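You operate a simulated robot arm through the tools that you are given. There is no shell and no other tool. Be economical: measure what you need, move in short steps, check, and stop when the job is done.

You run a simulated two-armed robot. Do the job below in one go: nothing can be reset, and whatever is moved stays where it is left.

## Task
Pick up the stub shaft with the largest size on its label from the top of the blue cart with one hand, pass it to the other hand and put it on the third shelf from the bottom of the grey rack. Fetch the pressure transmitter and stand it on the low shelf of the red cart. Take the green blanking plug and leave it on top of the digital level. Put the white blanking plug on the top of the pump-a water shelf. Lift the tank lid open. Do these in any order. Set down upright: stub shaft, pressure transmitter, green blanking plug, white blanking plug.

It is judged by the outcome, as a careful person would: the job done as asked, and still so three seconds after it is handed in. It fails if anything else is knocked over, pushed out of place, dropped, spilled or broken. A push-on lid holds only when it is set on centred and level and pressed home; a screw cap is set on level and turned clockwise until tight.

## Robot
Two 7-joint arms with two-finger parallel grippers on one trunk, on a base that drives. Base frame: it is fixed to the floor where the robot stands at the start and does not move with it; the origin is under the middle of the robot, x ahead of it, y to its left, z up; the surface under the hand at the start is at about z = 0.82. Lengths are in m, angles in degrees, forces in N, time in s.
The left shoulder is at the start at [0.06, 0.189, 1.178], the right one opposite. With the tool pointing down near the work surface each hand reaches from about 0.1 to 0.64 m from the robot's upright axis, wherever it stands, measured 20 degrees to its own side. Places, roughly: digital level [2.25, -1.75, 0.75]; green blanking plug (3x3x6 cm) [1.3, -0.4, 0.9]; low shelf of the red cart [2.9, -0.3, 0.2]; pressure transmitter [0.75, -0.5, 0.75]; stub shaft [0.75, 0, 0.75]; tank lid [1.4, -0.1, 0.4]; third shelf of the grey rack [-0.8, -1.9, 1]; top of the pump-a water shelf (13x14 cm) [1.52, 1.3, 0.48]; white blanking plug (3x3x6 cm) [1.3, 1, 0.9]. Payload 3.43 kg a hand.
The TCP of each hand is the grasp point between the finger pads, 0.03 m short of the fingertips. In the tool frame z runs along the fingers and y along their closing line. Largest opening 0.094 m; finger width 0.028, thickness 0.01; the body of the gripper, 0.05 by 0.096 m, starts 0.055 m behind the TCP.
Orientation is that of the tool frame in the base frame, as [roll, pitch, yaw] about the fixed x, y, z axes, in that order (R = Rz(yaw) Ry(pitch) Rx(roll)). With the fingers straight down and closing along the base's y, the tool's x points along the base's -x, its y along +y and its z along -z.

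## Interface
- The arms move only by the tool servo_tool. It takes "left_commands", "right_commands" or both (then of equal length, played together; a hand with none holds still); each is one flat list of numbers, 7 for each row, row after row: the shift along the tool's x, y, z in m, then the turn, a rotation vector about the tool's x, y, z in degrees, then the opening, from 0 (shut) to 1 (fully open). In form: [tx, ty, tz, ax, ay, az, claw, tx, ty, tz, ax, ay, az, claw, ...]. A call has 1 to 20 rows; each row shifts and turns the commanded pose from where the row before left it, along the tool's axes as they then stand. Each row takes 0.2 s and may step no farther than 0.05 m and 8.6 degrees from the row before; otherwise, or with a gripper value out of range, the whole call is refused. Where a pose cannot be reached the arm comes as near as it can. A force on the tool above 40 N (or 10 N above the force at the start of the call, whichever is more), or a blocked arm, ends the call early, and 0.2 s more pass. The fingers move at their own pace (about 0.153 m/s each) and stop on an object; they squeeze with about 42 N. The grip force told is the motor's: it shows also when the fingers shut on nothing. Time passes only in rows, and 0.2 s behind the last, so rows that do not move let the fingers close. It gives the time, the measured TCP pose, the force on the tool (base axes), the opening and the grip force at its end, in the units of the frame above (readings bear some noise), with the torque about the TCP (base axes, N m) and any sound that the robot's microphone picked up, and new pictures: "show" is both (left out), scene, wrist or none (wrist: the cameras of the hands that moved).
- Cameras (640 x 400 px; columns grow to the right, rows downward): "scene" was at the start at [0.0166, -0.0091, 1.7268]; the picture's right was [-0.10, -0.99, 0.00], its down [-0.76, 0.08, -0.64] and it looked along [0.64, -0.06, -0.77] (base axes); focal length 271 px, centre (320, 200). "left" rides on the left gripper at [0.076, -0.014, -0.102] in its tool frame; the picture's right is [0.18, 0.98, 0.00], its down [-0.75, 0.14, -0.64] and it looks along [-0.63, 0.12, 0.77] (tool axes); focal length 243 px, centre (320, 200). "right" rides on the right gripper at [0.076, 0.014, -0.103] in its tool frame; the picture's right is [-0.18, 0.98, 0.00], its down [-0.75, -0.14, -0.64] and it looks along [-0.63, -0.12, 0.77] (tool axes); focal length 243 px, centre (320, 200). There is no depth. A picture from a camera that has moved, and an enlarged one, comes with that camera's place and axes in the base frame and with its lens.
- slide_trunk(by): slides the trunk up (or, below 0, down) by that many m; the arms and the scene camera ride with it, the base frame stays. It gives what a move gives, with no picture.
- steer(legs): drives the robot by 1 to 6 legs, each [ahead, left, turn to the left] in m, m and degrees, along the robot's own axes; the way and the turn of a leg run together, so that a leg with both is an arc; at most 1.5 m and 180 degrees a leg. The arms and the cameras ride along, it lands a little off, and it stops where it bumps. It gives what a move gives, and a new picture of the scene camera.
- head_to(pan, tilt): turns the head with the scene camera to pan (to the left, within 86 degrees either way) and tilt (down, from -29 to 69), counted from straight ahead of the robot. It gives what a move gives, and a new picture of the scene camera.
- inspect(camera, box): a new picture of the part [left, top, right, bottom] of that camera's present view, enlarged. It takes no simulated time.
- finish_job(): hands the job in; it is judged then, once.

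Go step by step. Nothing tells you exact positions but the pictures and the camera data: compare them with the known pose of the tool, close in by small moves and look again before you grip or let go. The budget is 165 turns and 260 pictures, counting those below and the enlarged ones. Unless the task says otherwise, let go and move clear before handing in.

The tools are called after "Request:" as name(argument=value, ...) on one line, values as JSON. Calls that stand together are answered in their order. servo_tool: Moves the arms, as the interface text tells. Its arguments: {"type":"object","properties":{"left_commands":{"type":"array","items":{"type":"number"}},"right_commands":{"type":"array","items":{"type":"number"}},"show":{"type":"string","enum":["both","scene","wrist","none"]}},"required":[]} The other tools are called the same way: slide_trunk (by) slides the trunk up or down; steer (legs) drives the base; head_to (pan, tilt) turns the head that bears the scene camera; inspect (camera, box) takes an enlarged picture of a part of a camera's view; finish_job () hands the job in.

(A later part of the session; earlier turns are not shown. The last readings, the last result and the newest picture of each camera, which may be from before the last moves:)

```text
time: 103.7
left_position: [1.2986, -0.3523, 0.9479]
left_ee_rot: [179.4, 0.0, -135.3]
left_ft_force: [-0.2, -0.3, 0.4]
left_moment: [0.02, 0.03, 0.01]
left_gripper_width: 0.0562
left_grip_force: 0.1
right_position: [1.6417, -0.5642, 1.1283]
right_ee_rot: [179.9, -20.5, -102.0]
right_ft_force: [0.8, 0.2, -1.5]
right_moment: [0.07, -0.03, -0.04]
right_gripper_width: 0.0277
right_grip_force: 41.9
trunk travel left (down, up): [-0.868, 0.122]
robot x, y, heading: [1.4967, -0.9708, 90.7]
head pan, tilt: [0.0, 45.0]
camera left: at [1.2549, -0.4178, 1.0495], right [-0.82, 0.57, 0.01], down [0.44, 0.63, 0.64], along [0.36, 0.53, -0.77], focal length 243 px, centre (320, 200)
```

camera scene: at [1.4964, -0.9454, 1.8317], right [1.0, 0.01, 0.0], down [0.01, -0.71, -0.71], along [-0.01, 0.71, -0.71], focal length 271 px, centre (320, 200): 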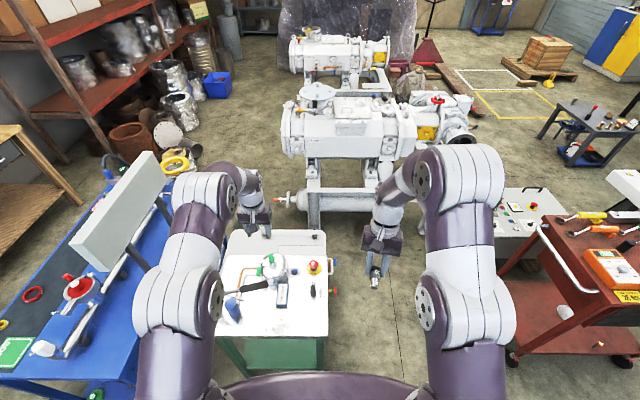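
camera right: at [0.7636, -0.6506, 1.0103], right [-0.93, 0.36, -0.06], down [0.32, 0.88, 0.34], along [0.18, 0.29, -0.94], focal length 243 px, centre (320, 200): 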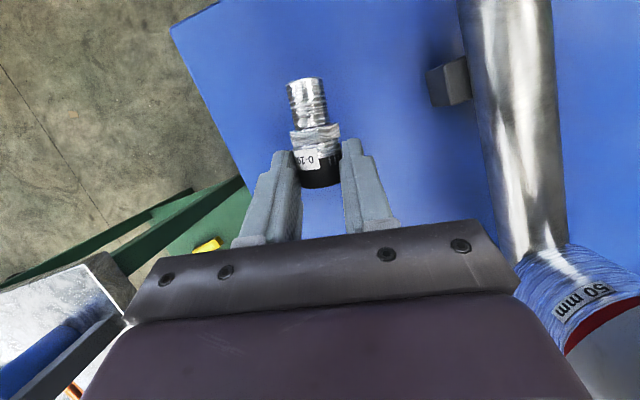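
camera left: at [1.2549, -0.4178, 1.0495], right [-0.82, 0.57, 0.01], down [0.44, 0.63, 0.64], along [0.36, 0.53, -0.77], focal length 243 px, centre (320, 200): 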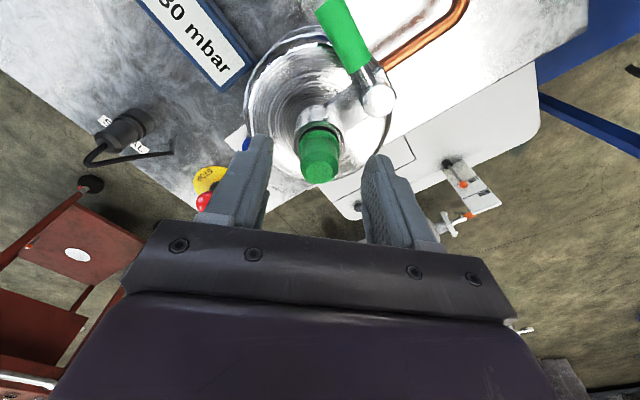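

Reached. I descend the last 3.5 cm and close on the plug.

Request:
servo_tool(left_commands=[0, 0, 0.018, 0, 0, 0, 0.6, 0, 0, 0.017, 0, 0, 0, 0.6], show="wrist")

Request:
servo_tool(left_commands=[0, 0, 0, 0, 0, 0, 0.4, 0, 0, 0, 0, 0, 0, 0.2, 0, 0, 0, 0, 0, 0, 0, 0, 0, 0, 0, 0, 0, 0], show="wrist")

```text
time: 104.3
left_position: [1.298, -0.3519, 0.9132]
left_ee_rot: [179.4, 0.0, -135.2]
left_ft_force: [-0.6, -0.9, -0.2]
left_moment: [0.01, 0.02, -0.01]
left_gripper_width: 0.0563
left_grip_force: 0.1
right_position: [1.6404, -0.5642, 1.1285]
right_ee_rot: [179.8, -20.5, -102.0]
right_ft_force: [0.6, -0.3, -0.8]
right_moment: [0.06, -0.01, -0.01]
right_gripper_width: 0.0272
right_grip_force: 42.2
trunk travel left (down, up): [-0.868, 0.122]
robot x, y, heading: [1.4978, -0.9638, 90.4]
head pan, tilt: [0.0, 45.0]
camera left: at [1.2553, -0.4181, 1.0154], right [-0.82, 0.57, 0.01], down [0.44, 0.63, 0.64], along [0.36, 0.53, -0.77], focal length 243 px, centre (320, 200)
```

left: 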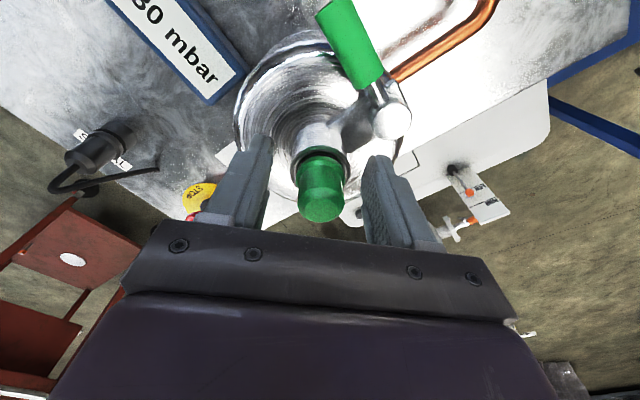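

```text
time: 105.3
left_position: [1.2975, -0.3524, 0.9138]
left_ee_rot: [179.3, 0.0, -135.2]
left_ft_force: [-4.5, 4.6, 2.9]
left_moment: [-0.26, -0.11, 0.53]
left_gripper_width: 0.0376
left_grip_force: 44.8
right_position: [1.6409, -0.5638, 1.1284]
right_ee_rot: [179.9, -20.6, -102.0]
right_ft_force: [0.4, 1.6, -2.0]
right_moment: [0.0, -0.04, -0.03]
right_gripper_width: 0.0275
right_grip_force: 41.5
trunk travel left (down, up): [-0.868, 0.122]
robot x, y, heading: [1.4962, -0.966, 90.5]
head pan, tilt: [0.0, 45.0]
camera left: at [1.2547, -0.4179, 1.0156], right [-0.82, 0.57, 0.01], down [0.44, 0.63, 0.64], along [0.36, 0.53, -0.77], focal length 243 px, centre (320, 200)
```

left: 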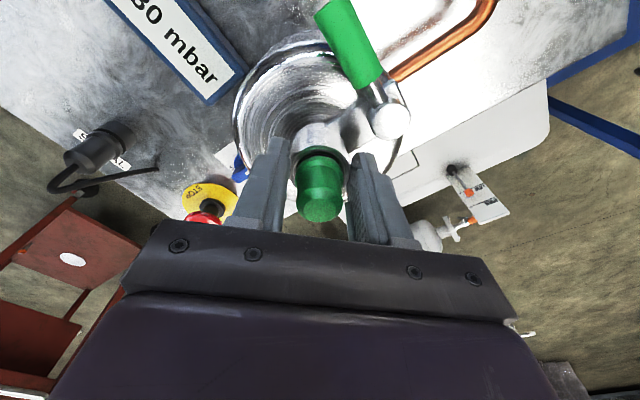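

The opening of 0.0376 suggests I've closed on the steel socket. I'll open, rise 18 mm and close again on the green part only.

Request:
servo_tool(left_commands=[0, 0, 0, 0, 0, 0, 0.6, 0, 0, 0, 0, 0, 0, 0.6, 0, 0, -0.018, 0, 0, 0, 0.6, 0, 0, 0, 0, 0, 0, 0.3, 0, 0, 0, 0, 0, 0, 0.1, 0, 0, 0, 0, 0, 0, 0, 0, 0, 0, 0, 0, 0, 0], show="wrist")

```text
time: 106.9
left_position: [1.2978, -0.3529, 0.9309]
left_ee_rot: [179.4, 0.0, -135.2]
left_ft_force: [0.5, -0.3, 0.4]
left_moment: [-0.06, -0.03, 0.02]
left_gripper_width: 0.0243
left_grip_force: 42.0
right_position: [1.641, -0.5636, 1.1273]
right_ee_rot: [179.9, -20.4, -102.1]
right_ft_force: [-0.3, 0.0, -2.2]
right_moment: [0.03, -0.04, 0.03]
right_gripper_width: 0.0279
right_grip_force: 42.6
trunk travel left (down, up): [-0.868, 0.122]
robot x, y, heading: [1.4948, -0.9685, 90.8]
head pan, tilt: [0.0, 45.0]
camera left: at [1.2555, -0.4185, 1.0335], right [-0.82, 0.57, 0.01], down [0.44, 0.63, 0.64], along [0.36, 0.53, -0.77], focal length 243 px, centre (320, 200)
```

left: 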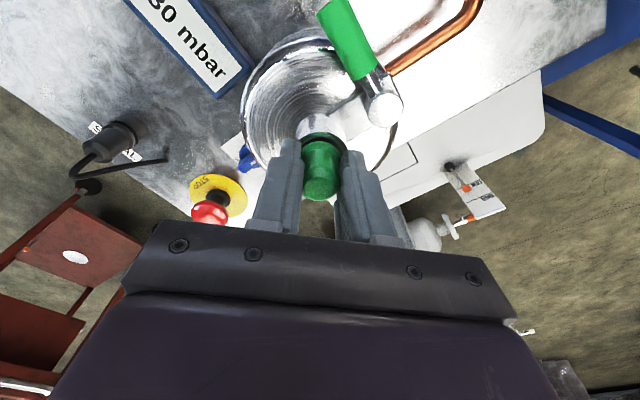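

Request:
servo_tool(left_commands=[0, 0, -0.004, 0, 0, 0, 0, 0, 0, -0.006, 0, 0, 0, 0, 0, 0, -0.008, 0, 0, 0, 0, 0, 0, -0.01, 0, 0, 0, 0, 0, 0, -0.015, 0, 0, 0, 0, 0, 0, -0.02, 0, 0, 0, 0, 0, 0, -0.02, 0, 0, 0, 0], show="wrist")

```text
time: 108.5
left_position: [1.3001, -0.3528, 1.014]
left_ee_rot: [179.4, 0.0, -135.2]
left_ft_force: [0.4, 0.0, -0.1]
left_moment: [-0.02, 0.04, -0.01]
left_gripper_width: 0.0243
left_grip_force: 41.9
right_position: [1.6417, -0.5653, 1.1275]
right_ee_rot: [179.9, -20.5, -102.0]
right_ft_force: [-0.1, -0.1, -1.6]
right_moment: [0.07, 0.01, 0.02]
right_gripper_width: 0.0277
right_grip_force: 42.1
trunk travel left (down, up): [-0.868, 0.122]
robot x, y, heading: [1.5001, -0.9646, 90.4]
head pan, tilt: [0.0, 45.0]
camera left: at [1.2569, -0.4186, 1.1155], right [-0.82, 0.57, 0.01], down [0.44, 0.63, 0.64], along [0.36, 0.53, -0.77], focal length 243 px, centre (320, 200)
```

left: 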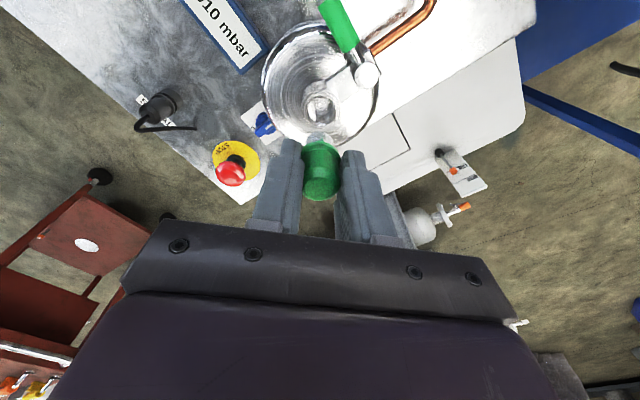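

The green plug is free (the gauge is back near 1010). I raise it well above the lever and drive back out.

Request:
slide_trunk(by=0.12)

Request:
servo_tool(left_commands=[0, 0, -0.03, 0, 0, 0, 0, 0, 0, -0.03, 0, 0, 0, 0], show="scene")

```text
time: 110.0
left_position: [1.3005, -0.3526, 1.133]
left_ee_rot: [179.4, 0.0, -135.2]
left_ft_force: [0.0, -0.1, -0.9]
left_moment: [-0.02, -0.04, -0.03]
left_gripper_width: 0.0243
left_grip_force: 42.0
right_position: [1.6418, -0.5643, 1.2482]
right_ee_rot: [179.7, -20.5, -102.0]
right_ft_force: [0.1, 0.0, -2.5]
right_moment: [0.06, 0.0, 0.03]
right_gripper_width: 0.0274
right_grip_force: 42.5
trunk travel left (down, up): [-0.988, 0.002]
robot x, y, heading: [1.4932, -0.965, 90.6]
head pan, tilt: [0.0, 45.0]
```

```text
time: 110.6
left_position: [1.2991, -0.363, 1.1927]
left_ee_rot: [179.4, 0.0, -135.4]
left_ft_force: [0.9, 0.5, -0.7]
left_moment: [0.02, 0.0, -0.01]
left_gripper_width: 0.0241
left_grip_force: 42.1
left hand out of reach, approached as far as the arm can: row 2
right_position: [1.6416, -0.5653, 1.2473]
right_ee_rot: [179.7, -20.5, -102.0]
right_ft_force: [-0.3, 0.3, -2.6]
right_moment: [0.06, -0.02, 0.04]
right_gripper_width: 0.0276
right_grip_force: 41.4
trunk travel left (down, up): [-0.988, 0.002]
robot x, y, heading: [1.4975, -0.9678, 90.7]
head pan, tilt: [0.0, 45.0]
camera scene: at [1.4967, -0.9491, 1.8717], right [1.0, 0.01, 0.0], down [0.01, -0.71, -0.71], along [-0.01, 0.71, -0.71], focal length 271 px, centre (320, 200)
```

scene: 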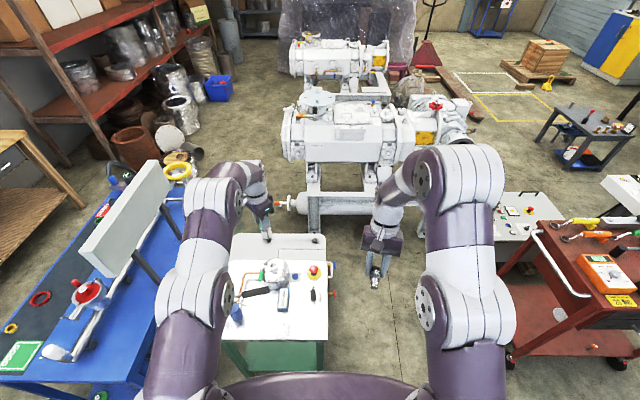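

Request:
steer(legs=[[-0.3, 0, 0], [0, -0.75, 0], [0, 0, -90]])

Request:
head_to(pan=-60, tilt=35)

Request:
head_to(pan=45, tilt=35)

```text
time: 115.6
left_position: [1.95, -0.6416, 1.1922]
left_ee_rot: [179.4, 0.0, -140.6]
left_ft_force: [0.7, 0.4, -0.7]
left_moment: [0.02, 0.0, 0.03]
left_gripper_width: 0.024
left_grip_force: 42.0
right_position: [2.2701, -0.8745, 1.2465]
right_ee_rot: [179.8, -20.6, -107.4]
right_ft_force: [0.2, 0.3, -1.4]
right_moment: [0.05, 0.01, 0.01]
right_gripper_width: 0.0273
right_grip_force: 41.8
trunk travel left (down, up): [-0.988, 0.002]
robot x, y, heading: [2.0887, -1.2612, 85.0]
head pan, tilt: [0.0, 45.0]
stopped in leg 2: the robot was blocked; the commanded pose is now the measured one
camera scene: at [2.0907, -1.242, 1.8717], right [1.0, -0.09, 0.0], down [-0.06, -0.7, -0.71], along [0.06, 0.7, -0.71], focal length 271 px, centre (320, 200)
```

scene: 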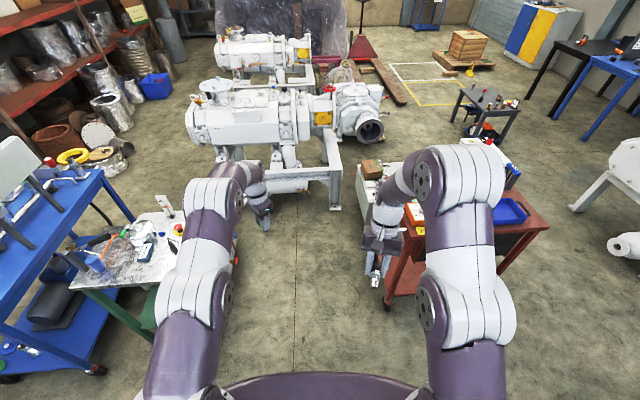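

```text
time: 116.9
left_position: [1.9484, -0.6387, 1.1925]
left_ee_rot: [179.4, -0.2, -140.6]
left_ft_force: [0.1, -0.4, -1.0]
left_moment: [-0.01, 0.03, -0.02]
left_gripper_width: 0.0242
left_grip_force: 42.1
right_position: [2.2684, -0.8732, 1.2467]
right_ee_rot: [179.8, -20.4, -107.4]
right_ft_force: [0.7, 0.4, -1.9]
right_moment: [0.02, -0.04, 0.01]
right_gripper_width: 0.0276
right_grip_force: 41.9
trunk travel left (down, up): [-0.988, 0.002]
robot x, y, heading: [2.0874, -1.2616, 85.2]
head pan, tilt: [-60.0, 35.0]
camera scene: at [2.1614, -1.2848, 1.8865], right [0.42, -0.91, 0.0], down [-0.52, -0.24, -0.82], along [0.74, 0.35, -0.57], focal length 271 px, centre (320, 200)
```

scene: 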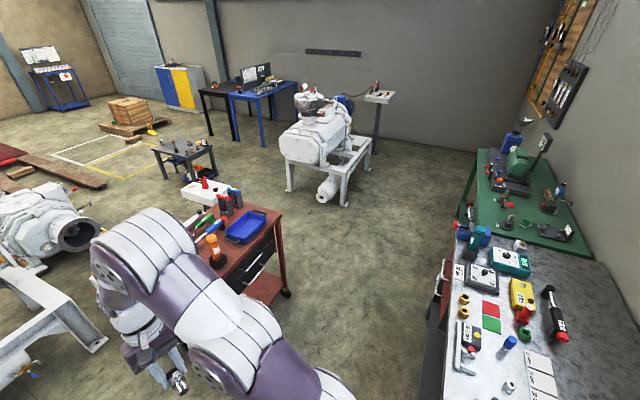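

```text
time: 118.7
left_position: [1.9472, -0.6412, 1.1919]
left_ee_rot: [179.3, 0.0, -140.5]
left_ft_force: [0.6, 0.4, -1.2]
left_moment: [0.02, 0.05, 0.01]
left_gripper_width: 0.0241
left_grip_force: 42.4
right_position: [2.2672, -0.8744, 1.2477]
right_ee_rot: [179.9, -20.5, -107.5]
right_ft_force: [-0.4, 0.2, -0.8]
right_moment: [0.03, 0.0, 0.04]
right_gripper_width: 0.0274
right_grip_force: 42.2
trunk travel left (down, up): [-0.988, 0.002]
robot x, y, heading: [2.0899, -1.2603, 84.8]
head pan, tilt: [45.0, 35.0]
camera scene: at [2.0243, -1.255, 1.8865], right [0.77, 0.64, 0.0], down [0.37, -0.44, -0.82], along [-0.53, 0.63, -0.57], focal length 271 px, centre (320, 200)
```

scene: 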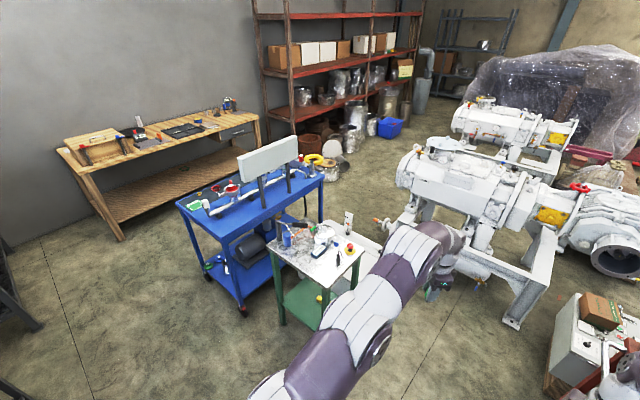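

The base brushed the dark bench (front edge y ≈ -1.49). I'll step away from it, then turn to face the bench.

Request:
steer(legs=[[0.3, 0, 0], [0, -0.15, 0], [0, 0, -90], [0, 0, -80]])

Request:
head_to(pan=0, tilt=45)

```text
time: 119.5
left_position: [1.9492, -0.6334, 1.1934]
left_ee_rot: [179.3, 0.1, -140.8]
left_ft_force: [-0.1, -1.5, -0.3]
left_moment: [0.09, 0.01, -0.05]
left_gripper_width: 0.0243
left_grip_force: 41.8
right_position: [2.2701, -0.8672, 1.2488]
right_ee_rot: [179.7, -20.4, -107.5]
right_ft_force: [-0.7, -0.8, -1.8]
right_moment: [0.09, -0.03, -0.01]
right_gripper_width: 0.0275
right_grip_force: 42.6
trunk travel left (down, up): [-0.988, 0.002]
robot x, y, heading: [2.0896, -1.2541, 84.9]
head pan, tilt: [45.0, 35.0]
stopped in leg 1: the robot was blocked; the commanded pose is now the measured one
camera scene: at [2.0243, -1.2498, 1.8866], right [0.77, 0.64, 0.0], down [0.37, -0.44, -0.82], along [-0.53, 0.63, -0.57], focal length 271 px, centre (320, 200)
```

scene: 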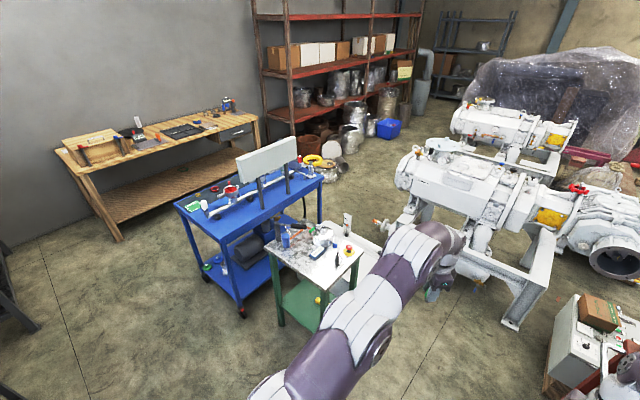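

```text
time: 120.6
left_position: [1.9487, -0.6303, 1.1929]
left_ee_rot: [179.4, 0.0, -140.8]
left_ft_force: [0.9, -0.1, -0.4]
left_moment: [-0.03, 0.01, -0.01]
left_gripper_width: 0.0239
left_grip_force: 41.4
right_position: [2.2689, -0.8617, 1.2474]
right_ee_rot: [179.9, -20.5, -107.5]
right_ft_force: [0.6, 0.5, -1.0]
right_moment: [0.02, 0.0, 0.01]
right_gripper_width: 0.0275
right_grip_force: 42.1
trunk travel left (down, up): [-0.988, 0.002]
robot x, y, heading: [2.0855, -1.2504, 85.0]
head pan, tilt: [0.0, 45.0]
camera scene: at [2.0882, -1.2309, 1.8717], right [1.0, -0.09, 0.0], down [-0.06, -0.7, -0.71], along [0.06, 0.7, -0.71], focal length 271 px, centre (320, 200)
```

scene: 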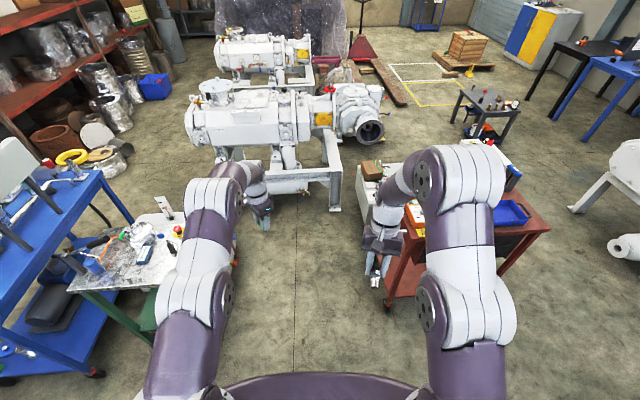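

Request:
steer(legs=[[0, 0.12, 0], [0.3, 0, 0]])

```text
time: 123.5
left_position: [1.8569, -0.3232, 1.1932]
left_ee_rot: [179.4, 0.0, -140.7]
left_ft_force: [-0.6, 0.1, 0.2]
left_moment: [-0.01, 0.01, 0.0]
left_gripper_width: 0.0241
left_grip_force: 42.4
right_position: [2.1775, -0.5565, 1.2488]
right_ee_rot: [179.8, -20.5, -107.4]
right_ft_force: [0.4, 0.4, -1.9]
right_moment: [0.07, -0.02, -0.03]
right_gripper_width: 0.0275
right_grip_force: 41.9
trunk travel left (down, up): [-0.988, 0.002]
robot x, y, heading: [1.9928, -0.9439, 85.1]
head pan, tilt: [0.0, 45.0]
camera scene: at [1.9968, -0.926, 1.8718], right [1.0, -0.09, 0.0], down [-0.06, -0.7, -0.71], along [0.06, 0.71, -0.71], focal length 271 px, centre (320, 200)
```

scene: 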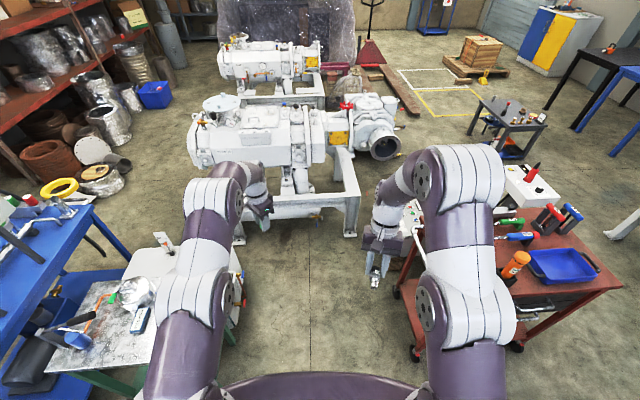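

Free now. I'll turn around here to face the bench with the digital level.

Request:
steer(legs=[[0, 0, -90], [0, 0, -85]])

Request:
inspect(camera="scene", box=[160, 60, 480, 260])

```text
time: 131.4
left_position: [2.1594, -1.5587, 1.192]
left_ee_rot: [179.5, -0.1, 41.6]
left_ft_force: [0.3, 0.8, -0.8]
left_moment: [-0.01, -0.01, 0.03]
left_gripper_width: 0.0241
left_grip_force: 41.7
right_position: [1.829, -1.338, 1.2483]
right_ee_rot: [179.9, -20.6, 74.8]
right_ft_force: [0.2, 0.1, -2.0]
right_moment: [-0.05, 0.0, 0.0]
right_gripper_width: 0.0276
right_grip_force: 41.7
trunk travel left (down, up): [-0.988, 0.002]
robot x, y, heading: [1.9962, -0.9388, -92.7]
head pan, tilt: [0.0, 45.0]
camera scene: at [1.9945, -0.9666, 1.8717], right [-1.0, 0.05, 0.0], down [0.03, 0.71, -0.71], along [-0.03, -0.71, -0.71], focal length 271 px, centre (320, 200)
```

scene: 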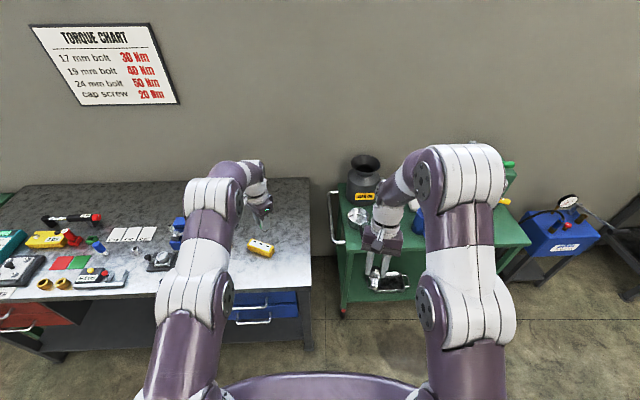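

```text
2.00 times, centred on (320, 160) of scene
camera zoom: at [1.9945, -0.9666, 1.8717], right [-1.0, 0.05, 0.0], down [0.03, 0.71, -0.71], along [-0.03, -0.71, -0.71], focal length 542 px, centre (320, 280)
```

zoom: 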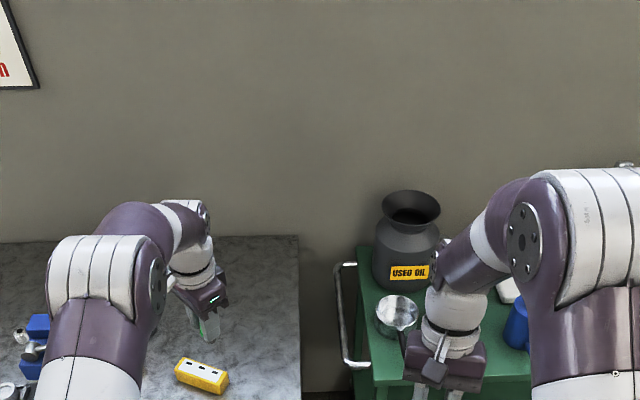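

Request:
inspect(camera="scene", box=[225, 225, 295, 275])

Request:
inspect(camera="left", box=[0, 0, 640, 400])

```text
8.00 times, centred on (260, 250) of scene
camera zoom: at [1.9945, -0.9666, 1.8717], right [-1.0, 0.05, 0.0], down [0.03, 0.71, -0.71], along [-0.03, -0.71, -0.71], focal length 2170 px, centre (800, -200)
```

zoom: 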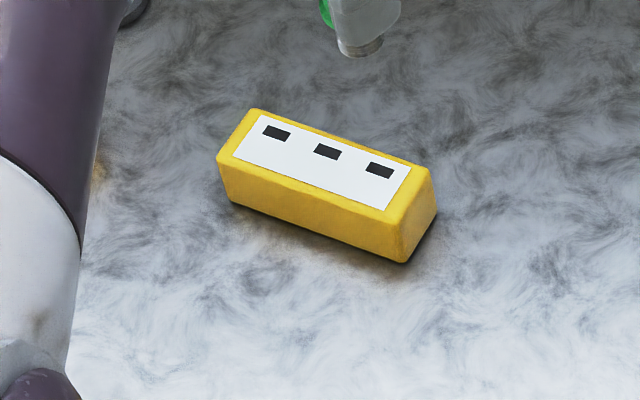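

```text
1.00 times, centred on (320, 200) of left (not enlarged: the box is as wide or as high as the picture)
camera zoom: at [2.2062, -1.4976, 1.2937], right [0.79, -0.61, 0.01], down [-0.47, -0.6, 0.64], along [-0.39, -0.51, -0.77], focal length 243 px, centre (320, 200)
```

zoom: 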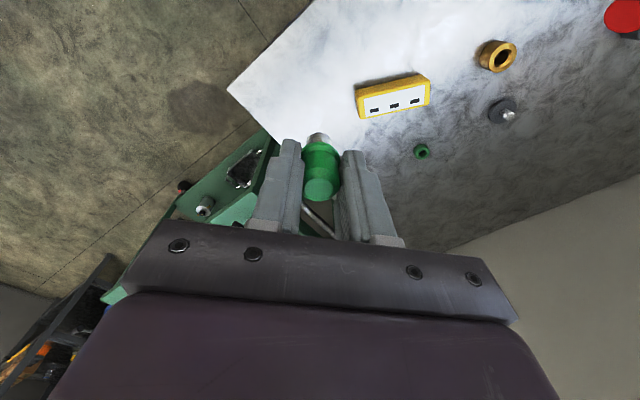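

The yellow block with three small windows at about [2.22, -1.66] is the digital level. I'll drive 0.15 m closer and bring the plug over it.

Request:
steer(legs=[[0.14, 0.04, 2]])

Request:
inspect(camera="left", box=[220, 80, 480, 280])

Request:
inspect(camera="scene", box=[190, 240, 310, 330])

```text
time: 132.8
left_position: [2.2127, -1.6886, 1.193]
left_ee_rot: [179.3, 0.0, 43.5]
left_ft_force: [-0.2, 0.1, -0.8]
left_moment: [-0.01, -0.04, 0.01]
left_gripper_width: 0.0241
left_grip_force: 42.6
right_position: [1.8755, -1.4787, 1.2484]
right_ee_rot: [179.8, -20.5, 76.9]
right_ft_force: [-0.4, 0.7, -2.3]
right_moment: [-0.02, -0.01, 0.01]
right_gripper_width: 0.0276
right_grip_force: 41.7
trunk travel left (down, up): [-0.988, 0.002]
robot x, y, heading: [2.03, -1.0831, -90.9]
head pan, tilt: [0.0, 45.0]
camera scene: at [2.0286, -1.1003, 1.8718], right [-1.0, 0.01, 0.0], down [0.01, 0.71, -0.71], along [-0.01, -0.71, -0.71], focal length 271 px, centre (320, 200)
```

scene: 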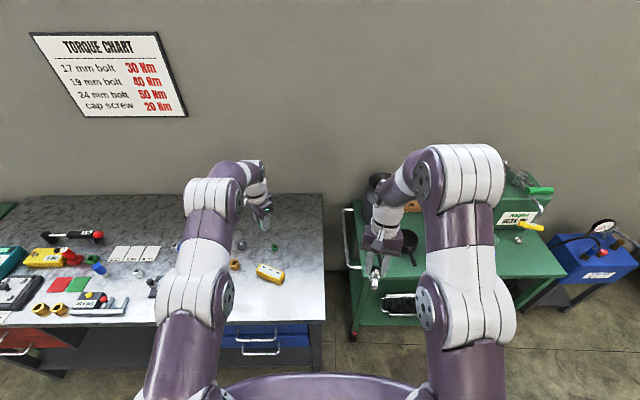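

```text
2.00 times, centred on (350, 180) of left
camera zoom: at [2.2581, -1.6253, 1.2951], right [0.81, -0.59, 0.01], down [-0.45, -0.62, 0.64], along [-0.37, -0.53, -0.77], focal length 485 px, centre (260, 240)
```

zoom: 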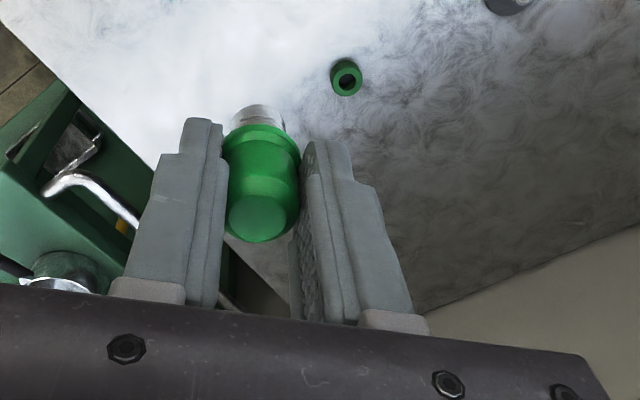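

```text
4.44 times, centred on (250, 285) of scene
camera zoom: at [2.0286, -1.1003, 1.8718], right [-1.0, 0.01, 0.0], down [0.01, 0.71, -0.71], along [-0.01, -0.71, -0.71], focal length 1206 px, centre (631, -178)
```

zoom: 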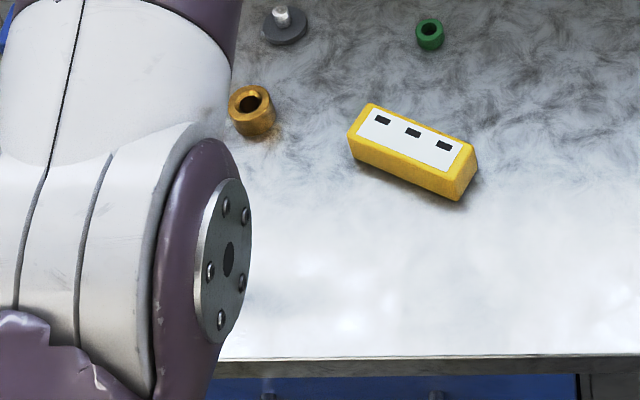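

Request:
servo_tool(left_commands=[0.0238, -0.008, 0.025, 0, 0, 0, 0, 0.0238, -0.008, 0.025, 0, 0, 0, 0, 0.0238, -0.008, 0.025, 0, 0, 0, 0, 0.0238, -0.008, 0.025, 0, 0, 0, 0], show="wrist")

Request:
inspect(camera="left", box=[220, 60, 460, 240])

```text
time: 133.8
left_position: [2.263, -1.6006, 1.0912]
left_ee_rot: [179.5, 0.0, 43.5]
left_ft_force: [1.0, 0.1, 0.0]
left_moment: [-0.02, -0.01, 0.01]
left_gripper_width: 0.0241
left_grip_force: 42.1
right_position: [1.8772, -1.4805, 1.2474]
right_ee_rot: [179.9, -20.5, 76.7]
right_ft_force: [-0.4, -0.7, -1.5]
right_moment: [-0.03, -0.02, -0.01]
right_gripper_width: 0.0273
right_grip_force: 42.0
trunk travel left (down, up): [-0.988, 0.002]
robot x, y, heading: [2.0311, -1.0792, -90.8]
head pan, tilt: [0.0, 45.0]
camera left: at [2.3071, -1.5377, 1.1921], right [0.81, -0.59, 0.01], down [-0.45, -0.62, 0.64], along [-0.37, -0.53, -0.77], focal length 243 px, centre (320, 200)
```

left: 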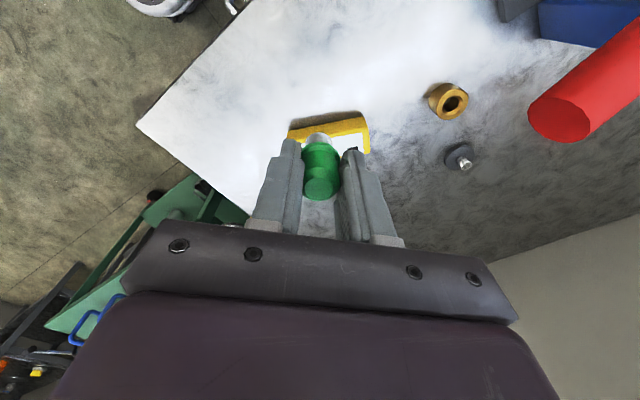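

```text
2.22 times, centred on (340, 150) of left
camera zoom: at [2.3071, -1.5377, 1.1921], right [0.81, -0.59, 0.01], down [-0.45, -0.62, 0.64], along [-0.37, -0.53, -0.77], focal length 539 px, centre (276, 311)
```

zoom: 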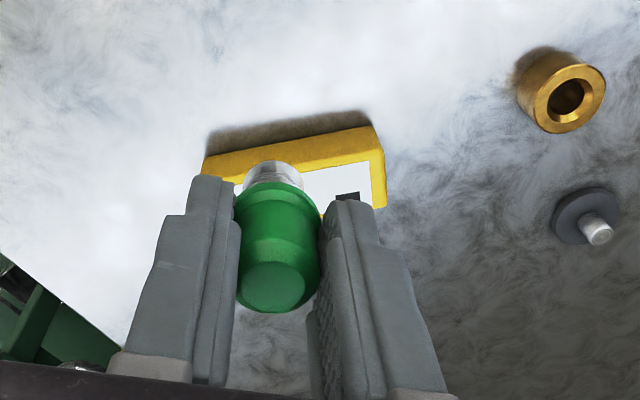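

Request:
servo_tool(left_commands=[-0.0225, 0.0096, 0.01, 0, 0, 0, 0, -0.0225, 0.0096, 0.02, 0, 0, 0, 0, -0.0225, 0.0096, 0.025, 0, 0, 0, 0, -0.0225, 0.0096, 0.03, 0, 0, 0, 0], show="scene")

Request:
inspect(camera="scene", box=[220, 240, 310, 300])

Request:
inspect(camera="left", box=[220, 60, 460, 240])

```text
time: 134.8
left_position: [2.2239, -1.6931, 1.01]
left_ee_rot: [179.5, -0.1, 43.5]
left_ft_force: [0.1, 0.2, -0.8]
left_moment: [0.04, -0.02, 0.0]
left_gripper_width: 0.0243
left_grip_force: 41.8
right_position: [1.8762, -1.4825, 1.2473]
right_ee_rot: [179.9, -20.6, 76.8]
right_ft_force: [-0.1, 0.1, -1.9]
right_moment: [0.0, 0.01, -0.01]
right_gripper_width: 0.0277
right_grip_force: 42.3
trunk travel left (down, up): [-0.988, 0.002]
robot x, y, heading: [2.0341, -1.0802, -90.7]
head pan, tilt: [0.0, 45.0]
camera scene: at [2.0296, -1.106, 1.8718], right [-1.0, 0.01, 0.0], down [0.01, 0.71, -0.71], along [-0.01, -0.71, -0.71], focal length 271 px, centre (320, 200)
```

scene: 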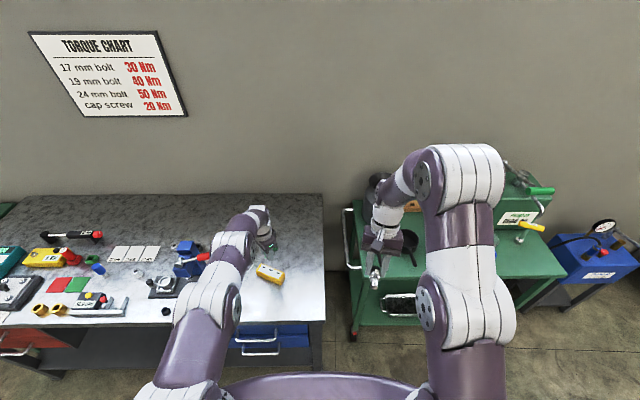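

```text
6.67 times, centred on (265, 270) of scene
camera zoom: at [2.0296, -1.106, 1.8718], right [-1.0, 0.01, 0.0], down [0.01, 0.71, -0.71], along [-0.01, -0.71, -0.71], focal length 1808 px, centre (687, -267)
```

zoom: 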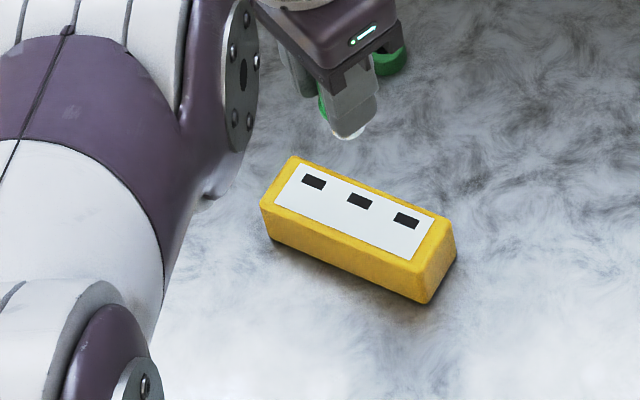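

```text
2.22 times, centred on (340, 150) of left
camera zoom: at [2.2693, -1.6309, 1.1108], right [0.81, -0.59, 0.01], down [-0.45, -0.62, 0.64], along [-0.37, -0.52, -0.77], focal length 539 px, centre (276, 311)
```

zoom: 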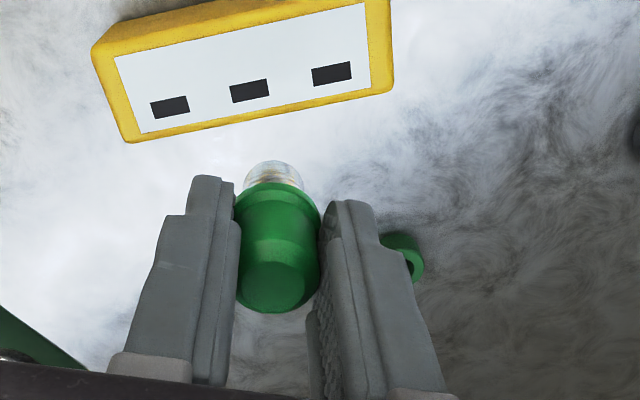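

Request:
servo_tool(left_commands=[0.0103, -0.0109, 0, 0, 0, 0, 0, 0, 0, 0.02, 0, 0, 0, 0, 0, 0, 0.02, 0, 0, 0, 0], show="none")

Request:
inspect(camera="scene", box=[235, 230, 295, 300])

Request:
inspect(camera="left", box=[220, 20, 460, 220])

```text
time: 135.6
left_position: [2.2257, -1.6789, 0.9671]
left_ee_rot: [179.3, 0.0, 43.5]
left_ft_force: [0.1, -0.5, 0.7]
left_moment: [-0.01, 0.0, 0.03]
left_gripper_width: 0.0242
left_grip_force: 42.4
right_position: [1.8769, -1.4802, 1.2473]
right_ee_rot: [179.9, -20.7, 76.7]
right_ft_force: [-0.3, 0.1, -1.9]
right_moment: [-0.06, 0.02, -0.02]
right_gripper_width: 0.0277
right_grip_force: 41.5
trunk travel left (down, up): [-0.988, 0.002]
robot x, y, heading: [2.0299, -1.0777, -90.9]
head pan, tilt: [0.0, 45.0]
```

```text
5.71 times, centred on (265, 265) of scene
camera zoom: at [2.0305, -1.1047, 1.8717], right [-1.0, 0.01, 0.0], down [0.01, 0.71, -0.71], along [-0.01, -0.71, -0.71], focal length 1550 px, centre (634, -171)
```

zoom: 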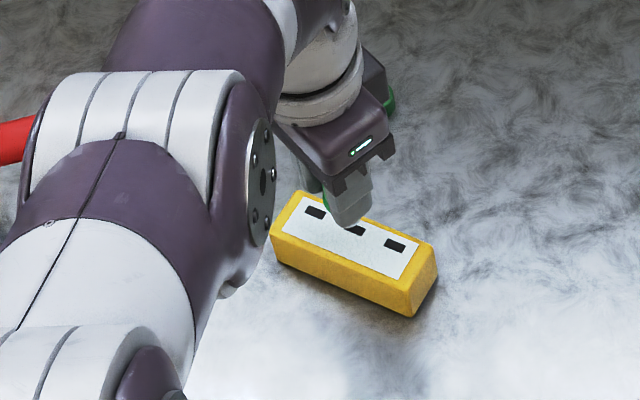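

```text
2.00 times, centred on (340, 120) of left
camera zoom: at [2.271, -1.6154, 1.0691], right [0.81, -0.59, 0.01], down [-0.45, -0.62, 0.64], along [-0.37, -0.53, -0.77], focal length 485 px, centre (280, 360)
```

zoom: 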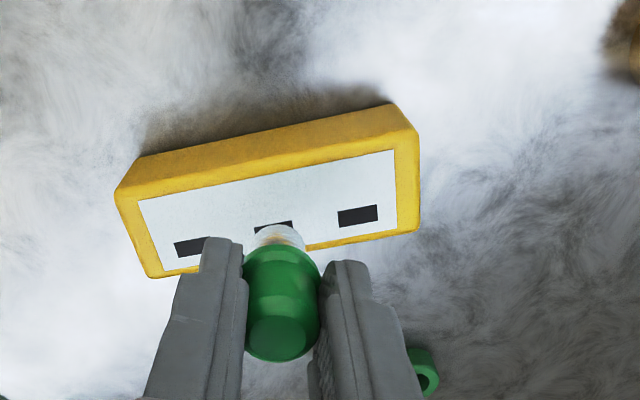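

Centred over the level within a couple of millimetres. I lower in small steps until contact.

Request:
servo_tool(left_commands=[0, 0, 0.004, 0, 0, 0, 0, 0, 0, 0.004, 0, 0, 0, 0, 0, 0, 0.003, 0, 0, 0, 0], show="none")

Request:
inspect(camera="left", box=[240, 60, 400, 200])

```text
time: 136.4
left_position: [2.2238, -1.6779, 0.9575]
left_ee_rot: [179.4, -0.1, 43.5]
left_ft_force: [-0.3, 0.2, -0.7]
left_moment: [-0.01, -0.03, -0.01]
left_gripper_width: 0.0242
left_grip_force: 42.1
right_position: [1.8777, -1.4797, 1.2466]
right_ee_rot: [179.9, -20.5, 76.7]
right_ft_force: [0.0, -0.8, -1.0]
right_moment: [-0.07, -0.02, -0.02]
right_gripper_width: 0.0277
right_grip_force: 42.0
trunk travel left (down, up): [-0.988, 0.002]
robot x, y, heading: [2.0285, -1.0813, -90.8]
head pan, tilt: [0.0, 45.0]
```

```text
2.86 times, centred on (320, 130) of left
camera zoom: at [2.2693, -1.6149, 1.0583], right [0.81, -0.59, 0.01], down [-0.45, -0.62, 0.64], along [-0.37, -0.53, -0.77], focal length 693 px, centre (320, 400)
```

zoom: 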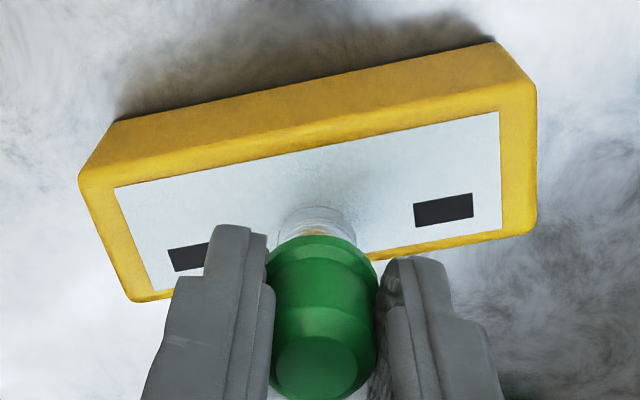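

Request:
servo_tool(left_commands=[0, 0, 0.003, 0, 0, 0, 0, 0, 0, 0.002, 0, 0, 0, 0, 0, 0, 0.002, 0, 0, 0, 0], show="none")

```text
time: 137.2
left_position: [2.2235, -1.6781, 0.95]
left_ee_rot: [179.4, 0.1, 43.5]
left_ft_force: [-0.2, 0.1, -1.0]
left_moment: [-0.01, -0.01, -0.02]
left_gripper_width: 0.0241
left_grip_force: 42.0
right_position: [1.8777, -1.4803, 1.2476]
right_ee_rot: [179.8, -20.5, 76.7]
right_ft_force: [-0.4, 0.2, -2.4]
right_moment: [0.02, 0.01, 0.0]
right_gripper_width: 0.0275
right_grip_force: 42.0
trunk travel left (down, up): [-0.988, 0.002]
robot x, y, heading: [2.0312, -1.0817, -90.8]
head pan, tilt: [0.0, 45.0]
```

Request:
servo_tool(left_commands=[0, 0, 0.003, 0, 0, 0, 0, 0, 0, 0.002, 0, 0, 0, 0, 0, 0, 0.002, 0, 0, 0, 0], show="none")

Request:
inspect(camera="left", box=[240, 60, 400, 200])

```text
time: 138.0
left_position: [2.2231, -1.6766, 0.948]
left_ee_rot: [179.1, 0.2, 43.5]
left_ft_force: [3.0, -5.5, 19.8]
left_moment: [-0.28, -0.02, 0.04]
left_gripper_width: 0.0239
left_grip_force: 42.3
left hand out of reach, approached as far as the arm can: row 3
right_position: [1.8775, -1.4796, 1.2476]
right_ee_rot: [179.7, -20.4, 76.8]
right_ft_force: [-0.1, -0.8, -0.5]
right_moment: [-0.05, 0.0, 0.04]
right_gripper_width: 0.0276
right_grip_force: 42.2
trunk travel left (down, up): [-0.988, 0.002]
robot x, y, heading: [2.032, -1.0823, -90.9]
head pan, tilt: [0.0, 45.0]
```

```text
2.86 times, centred on (320, 130) of left
camera zoom: at [2.2684, -1.6135, 1.0495], right [0.81, -0.59, 0.01], down [-0.45, -0.61, 0.65], along [-0.37, -0.53, -0.76], focal length 693 px, centre (320, 400)
```

zoom: 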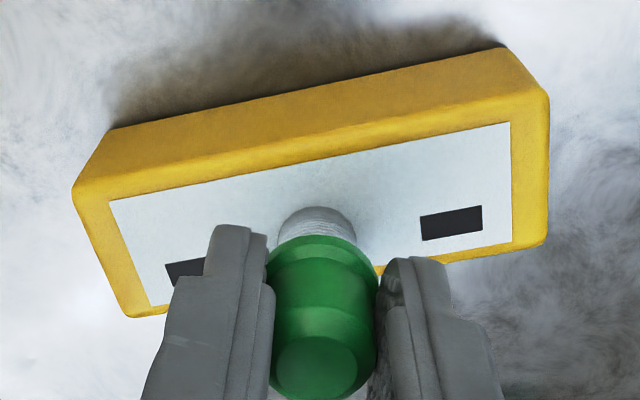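

Contact. I ease up 1 mm, open and lift clear.

Request:
servo_tool(left_commands=[0, 0, -0.0015, 0, 0, 0, 0, 0, 0, 0, 0, 0, 0, 0.32, 0, 0, 0, 0, 0, 0, 0.45, 0, 0, 0, 0, 0, 0, 0.45, 0, 0, -0.02, 0, 0, 0, 0.45, 0, 0, -0.03, 0, 0, 0, 0.45, 0, 0, -0.03, 0, 0, 0, 0.45, 0.02, 0, -0.03, 0, 0, 0, 0.45], show="wrist")

Request:
inspect(camera="scene", box=[235, 230, 295, 300])

```text
time: 139.8
left_position: [2.2393, -1.6593, 1.0563]
left_ee_rot: [179.5, -0.2, 43.5]
left_ft_force: [-0.4, 0.0, -0.2]
left_moment: [0.0, 0.01, 0.01]
left_gripper_width: 0.0423
left_grip_force: 0.0
right_position: [1.8776, -1.4805, 1.2469]
right_ee_rot: [179.9, -20.4, 76.6]
right_ft_force: [-0.2, 0.5, -2.0]
right_moment: [-0.07, -0.01, 0.0]
right_gripper_width: 0.0275
right_grip_force: 41.6
trunk travel left (down, up): [-0.988, 0.002]
robot x, y, heading: [2.03, -1.0787, -90.8]
head pan, tilt: [0.0, 45.0]
camera left: at [2.2841, -1.5975, 1.1573], right [0.81, -0.59, 0.01], down [-0.45, -0.62, 0.64], along [-0.37, -0.52, -0.77], focal length 243 px, centre (320, 200)
```

left: 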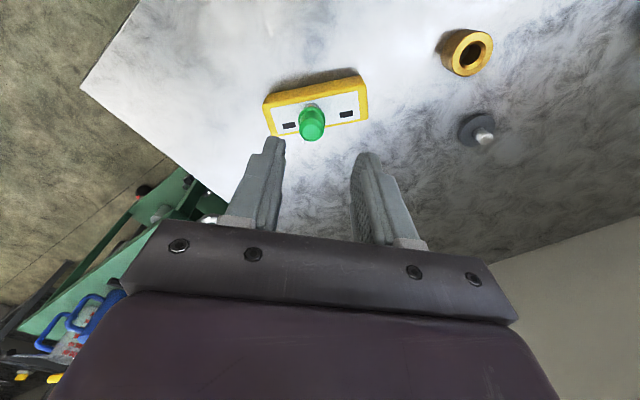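

```text
5.71 times, centred on (265, 265) of scene
camera zoom: at [2.0305, -1.1024, 1.8716], right [-1.0, 0.01, 0.0], down [0.01, 0.71, -0.71], along [-0.01, -0.71, -0.71], focal length 1550 px, centre (634, -171)
```

zoom: 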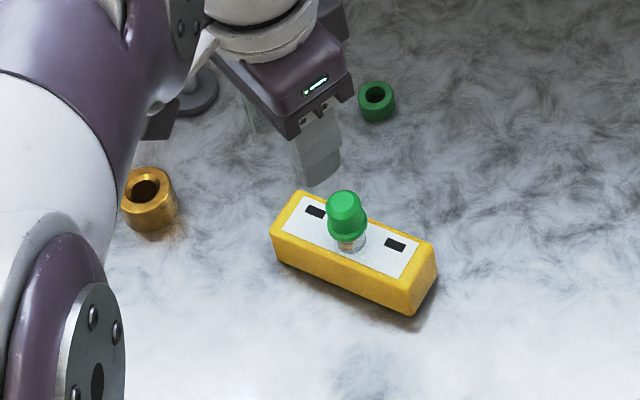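

The green plug stands on the level. Next, raise the left hand, back off and turn to view the red cart.

Request:
servo_tool(left_commands=[0, 0, -0.04, 0, 0, 0, 0.45, 0.01, 0, -0.04, 0, 0, 0, 0.45, 0.03, -0.03, -0.02, 0, 0, 0, 0.45, 0.03, -0.03, 0, 0, 0, 0, 0.45, 0.03, -0.03, 0, 0, 0, 0, 0.45, 0.03, -0.03, 0, 0, 0, 0, 0.45, 0.03, -0.03, 0, 0, 0, 0, 0.45], show="none")

Request:
steer(legs=[[-0.2, 0, 0], [0, 0, 90], [0, 0, 45]])

Request:
head_to(pan=-30, tilt=40)

```text
time: 141.4
left_position: [2.2529, -1.4391, 1.1567]
left_ee_rot: [179.4, 0.0, 43.5]
left_ft_force: [-0.2, 0.0, -0.1]
left_moment: [0.01, 0.0, 0.0]
left_gripper_width: 0.0425
left_grip_force: 0.1
right_position: [1.8772, -1.4792, 1.2482]
right_ee_rot: [179.9, -20.4, 76.6]
right_ft_force: [-0.1, 0.4, -1.6]
right_moment: [-0.05, 0.01, -0.02]
right_gripper_width: 0.0273
right_grip_force: 42.1
trunk travel left (down, up): [-0.988, 0.002]
robot x, y, heading: [2.0272, -1.0805, -90.6]
head pan, tilt: [0.0, 45.0]
```

```text
time: 148.8
left_position: [2.1511, -0.4752, 1.1571]
left_ee_rot: [179.4, 0.0, 175.5]
left_ft_force: [0.5, -0.2, 0.3]
left_moment: [-0.01, 0.0, 0.0]
left_gripper_width: 0.0425
left_grip_force: 0.1
right_position: [2.4327, -0.7275, 1.2481]
right_ee_rot: [179.8, -20.5, -151.2]
right_ft_force: [0.2, 0.4, -2.2]
right_moment: [0.0, -0.01, 0.03]
right_gripper_width: 0.0276
right_grip_force: 42.4
trunk travel left (down, up): [-0.988, 0.002]
robot x, y, heading: [2.034, -0.8797, 41.1]
head pan, tilt: [0.0, 45.0]
camera scene: at [2.0494, -0.8684, 1.8717], right [0.66, -0.75, 0.0], down [-0.53, -0.47, -0.71], along [0.53, 0.47, -0.71], focal length 271 px, centre (320, 200)
```

scene: 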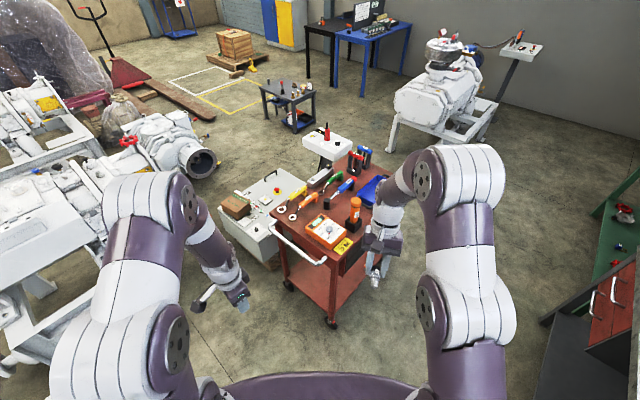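

```text
time: 149.7
left_position: [2.1509, -0.476, 1.1569]
left_ee_rot: [179.4, -0.1, 175.5]
left_ft_force: [0.1, 0.6, -0.7]
left_moment: [0.02, 0.04, -0.01]
left_gripper_width: 0.0423
left_grip_force: 0.1
right_position: [2.4322, -0.7276, 1.2471]
right_ee_rot: [180.0, -20.6, -151.3]
right_ft_force: [-0.3, -0.2, -1.5]
right_moment: [-0.01, -0.02, 0.01]
right_gripper_width: 0.0276
right_grip_force: 42.2
trunk travel left (down, up): [-0.988, 0.002]
robot x, y, heading: [2.0294, -0.8819, 41.1]
head pan, tilt: [-30.0, 40.0]
camera scene: at [2.0712, -0.9049, 1.879], right [0.2, -0.98, 0.0], down [-0.63, -0.13, -0.77], along [0.75, 0.15, -0.64], focal length 271 px, centre (320, 200)
```

scene: 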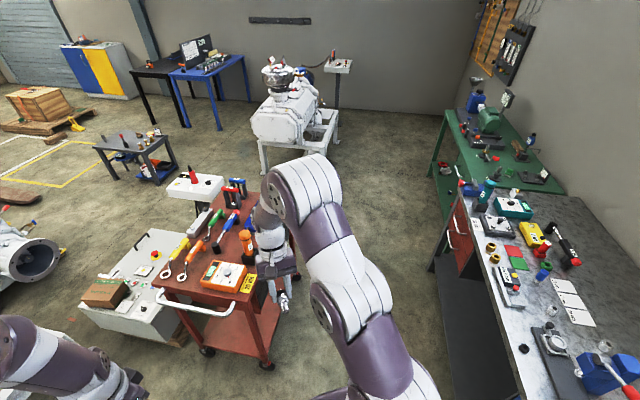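

The red cart's low shelf is open on the bench-facing side (x 2.65–3.3, front edge y ≈ -0.47). I'll stand in front of it facing +y.

Request:
steer(legs=[[0, 0, 49], [-0.12, 0, 0], [0, -0.68, 0]])

Request:
head_to(pan=0, tilt=60)

```text
time: 156.6
left_position: [2.4958, -0.6448, 1.1553]
left_ee_rot: [179.5, 0.1, -135.2]
left_ft_force: [0.0, -0.3, -0.2]
left_moment: [-0.02, 0.01, -0.01]
left_gripper_width: 0.0424
left_grip_force: 0.1
right_position: [2.8697, -0.5963, 1.2479]
right_ee_rot: [179.8, -20.5, -102.2]
right_ft_force: [0.2, -0.6, -1.9]
right_moment: [0.08, -0.01, -0.03]
right_gripper_width: 0.0272
right_grip_force: 42.2
trunk travel left (down, up): [-0.988, 0.002]
robot x, y, heading: [2.7251, -1.0044, 90.7]
head pan, tilt: [-30.0, 40.0]
camera scene: at [2.765, -0.9871, 1.879], right [0.87, -0.49, 0.0], down [-0.32, -0.56, -0.77], along [0.38, 0.67, -0.64], focal length 271 px, centre (320, 200)
```

scene: 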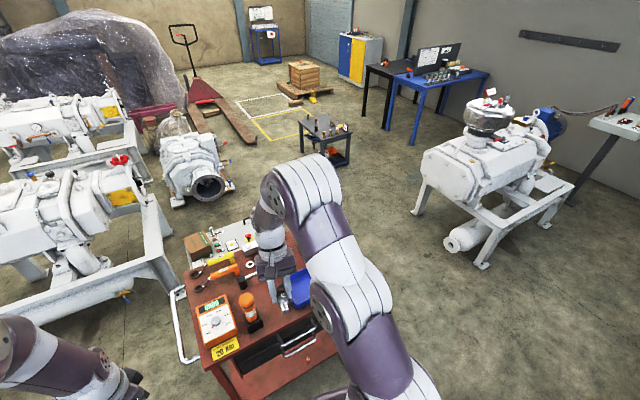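

```text
time: 157.5
left_position: [2.4968, -0.6459, 1.1565]
left_ee_rot: [179.4, -0.1, -135.3]
left_ft_force: [-1.4, -0.2, -1.1]
left_moment: [0.0, 0.02, 0.0]
left_gripper_width: 0.0424
left_grip_force: 0.0
right_position: [2.8701, -0.5955, 1.2475]
right_ee_rot: [179.9, -20.6, -102.1]
right_ft_force: [-0.7, -0.2, -2.1]
right_moment: [0.08, -0.02, 0.0]
right_gripper_width: 0.0273
right_grip_force: 41.8
trunk travel left (down, up): [-0.988, 0.002]
robot x, y, heading: [2.7245, -0.9962, 90.1]
head pan, tilt: [0.0, 60.0]
camera scene: at [2.7247, -0.9943, 1.8523], right [1.0, 0.01, 0.0], down [0.01, -0.87, -0.5], along [0.0, 0.5, -0.87], focal length 271 px, centre (320, 200)
```

scene: 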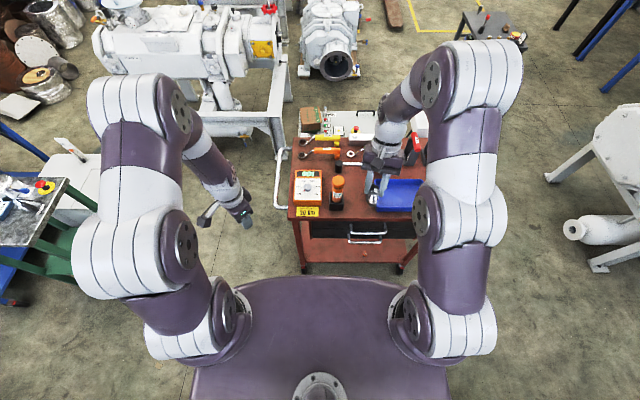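

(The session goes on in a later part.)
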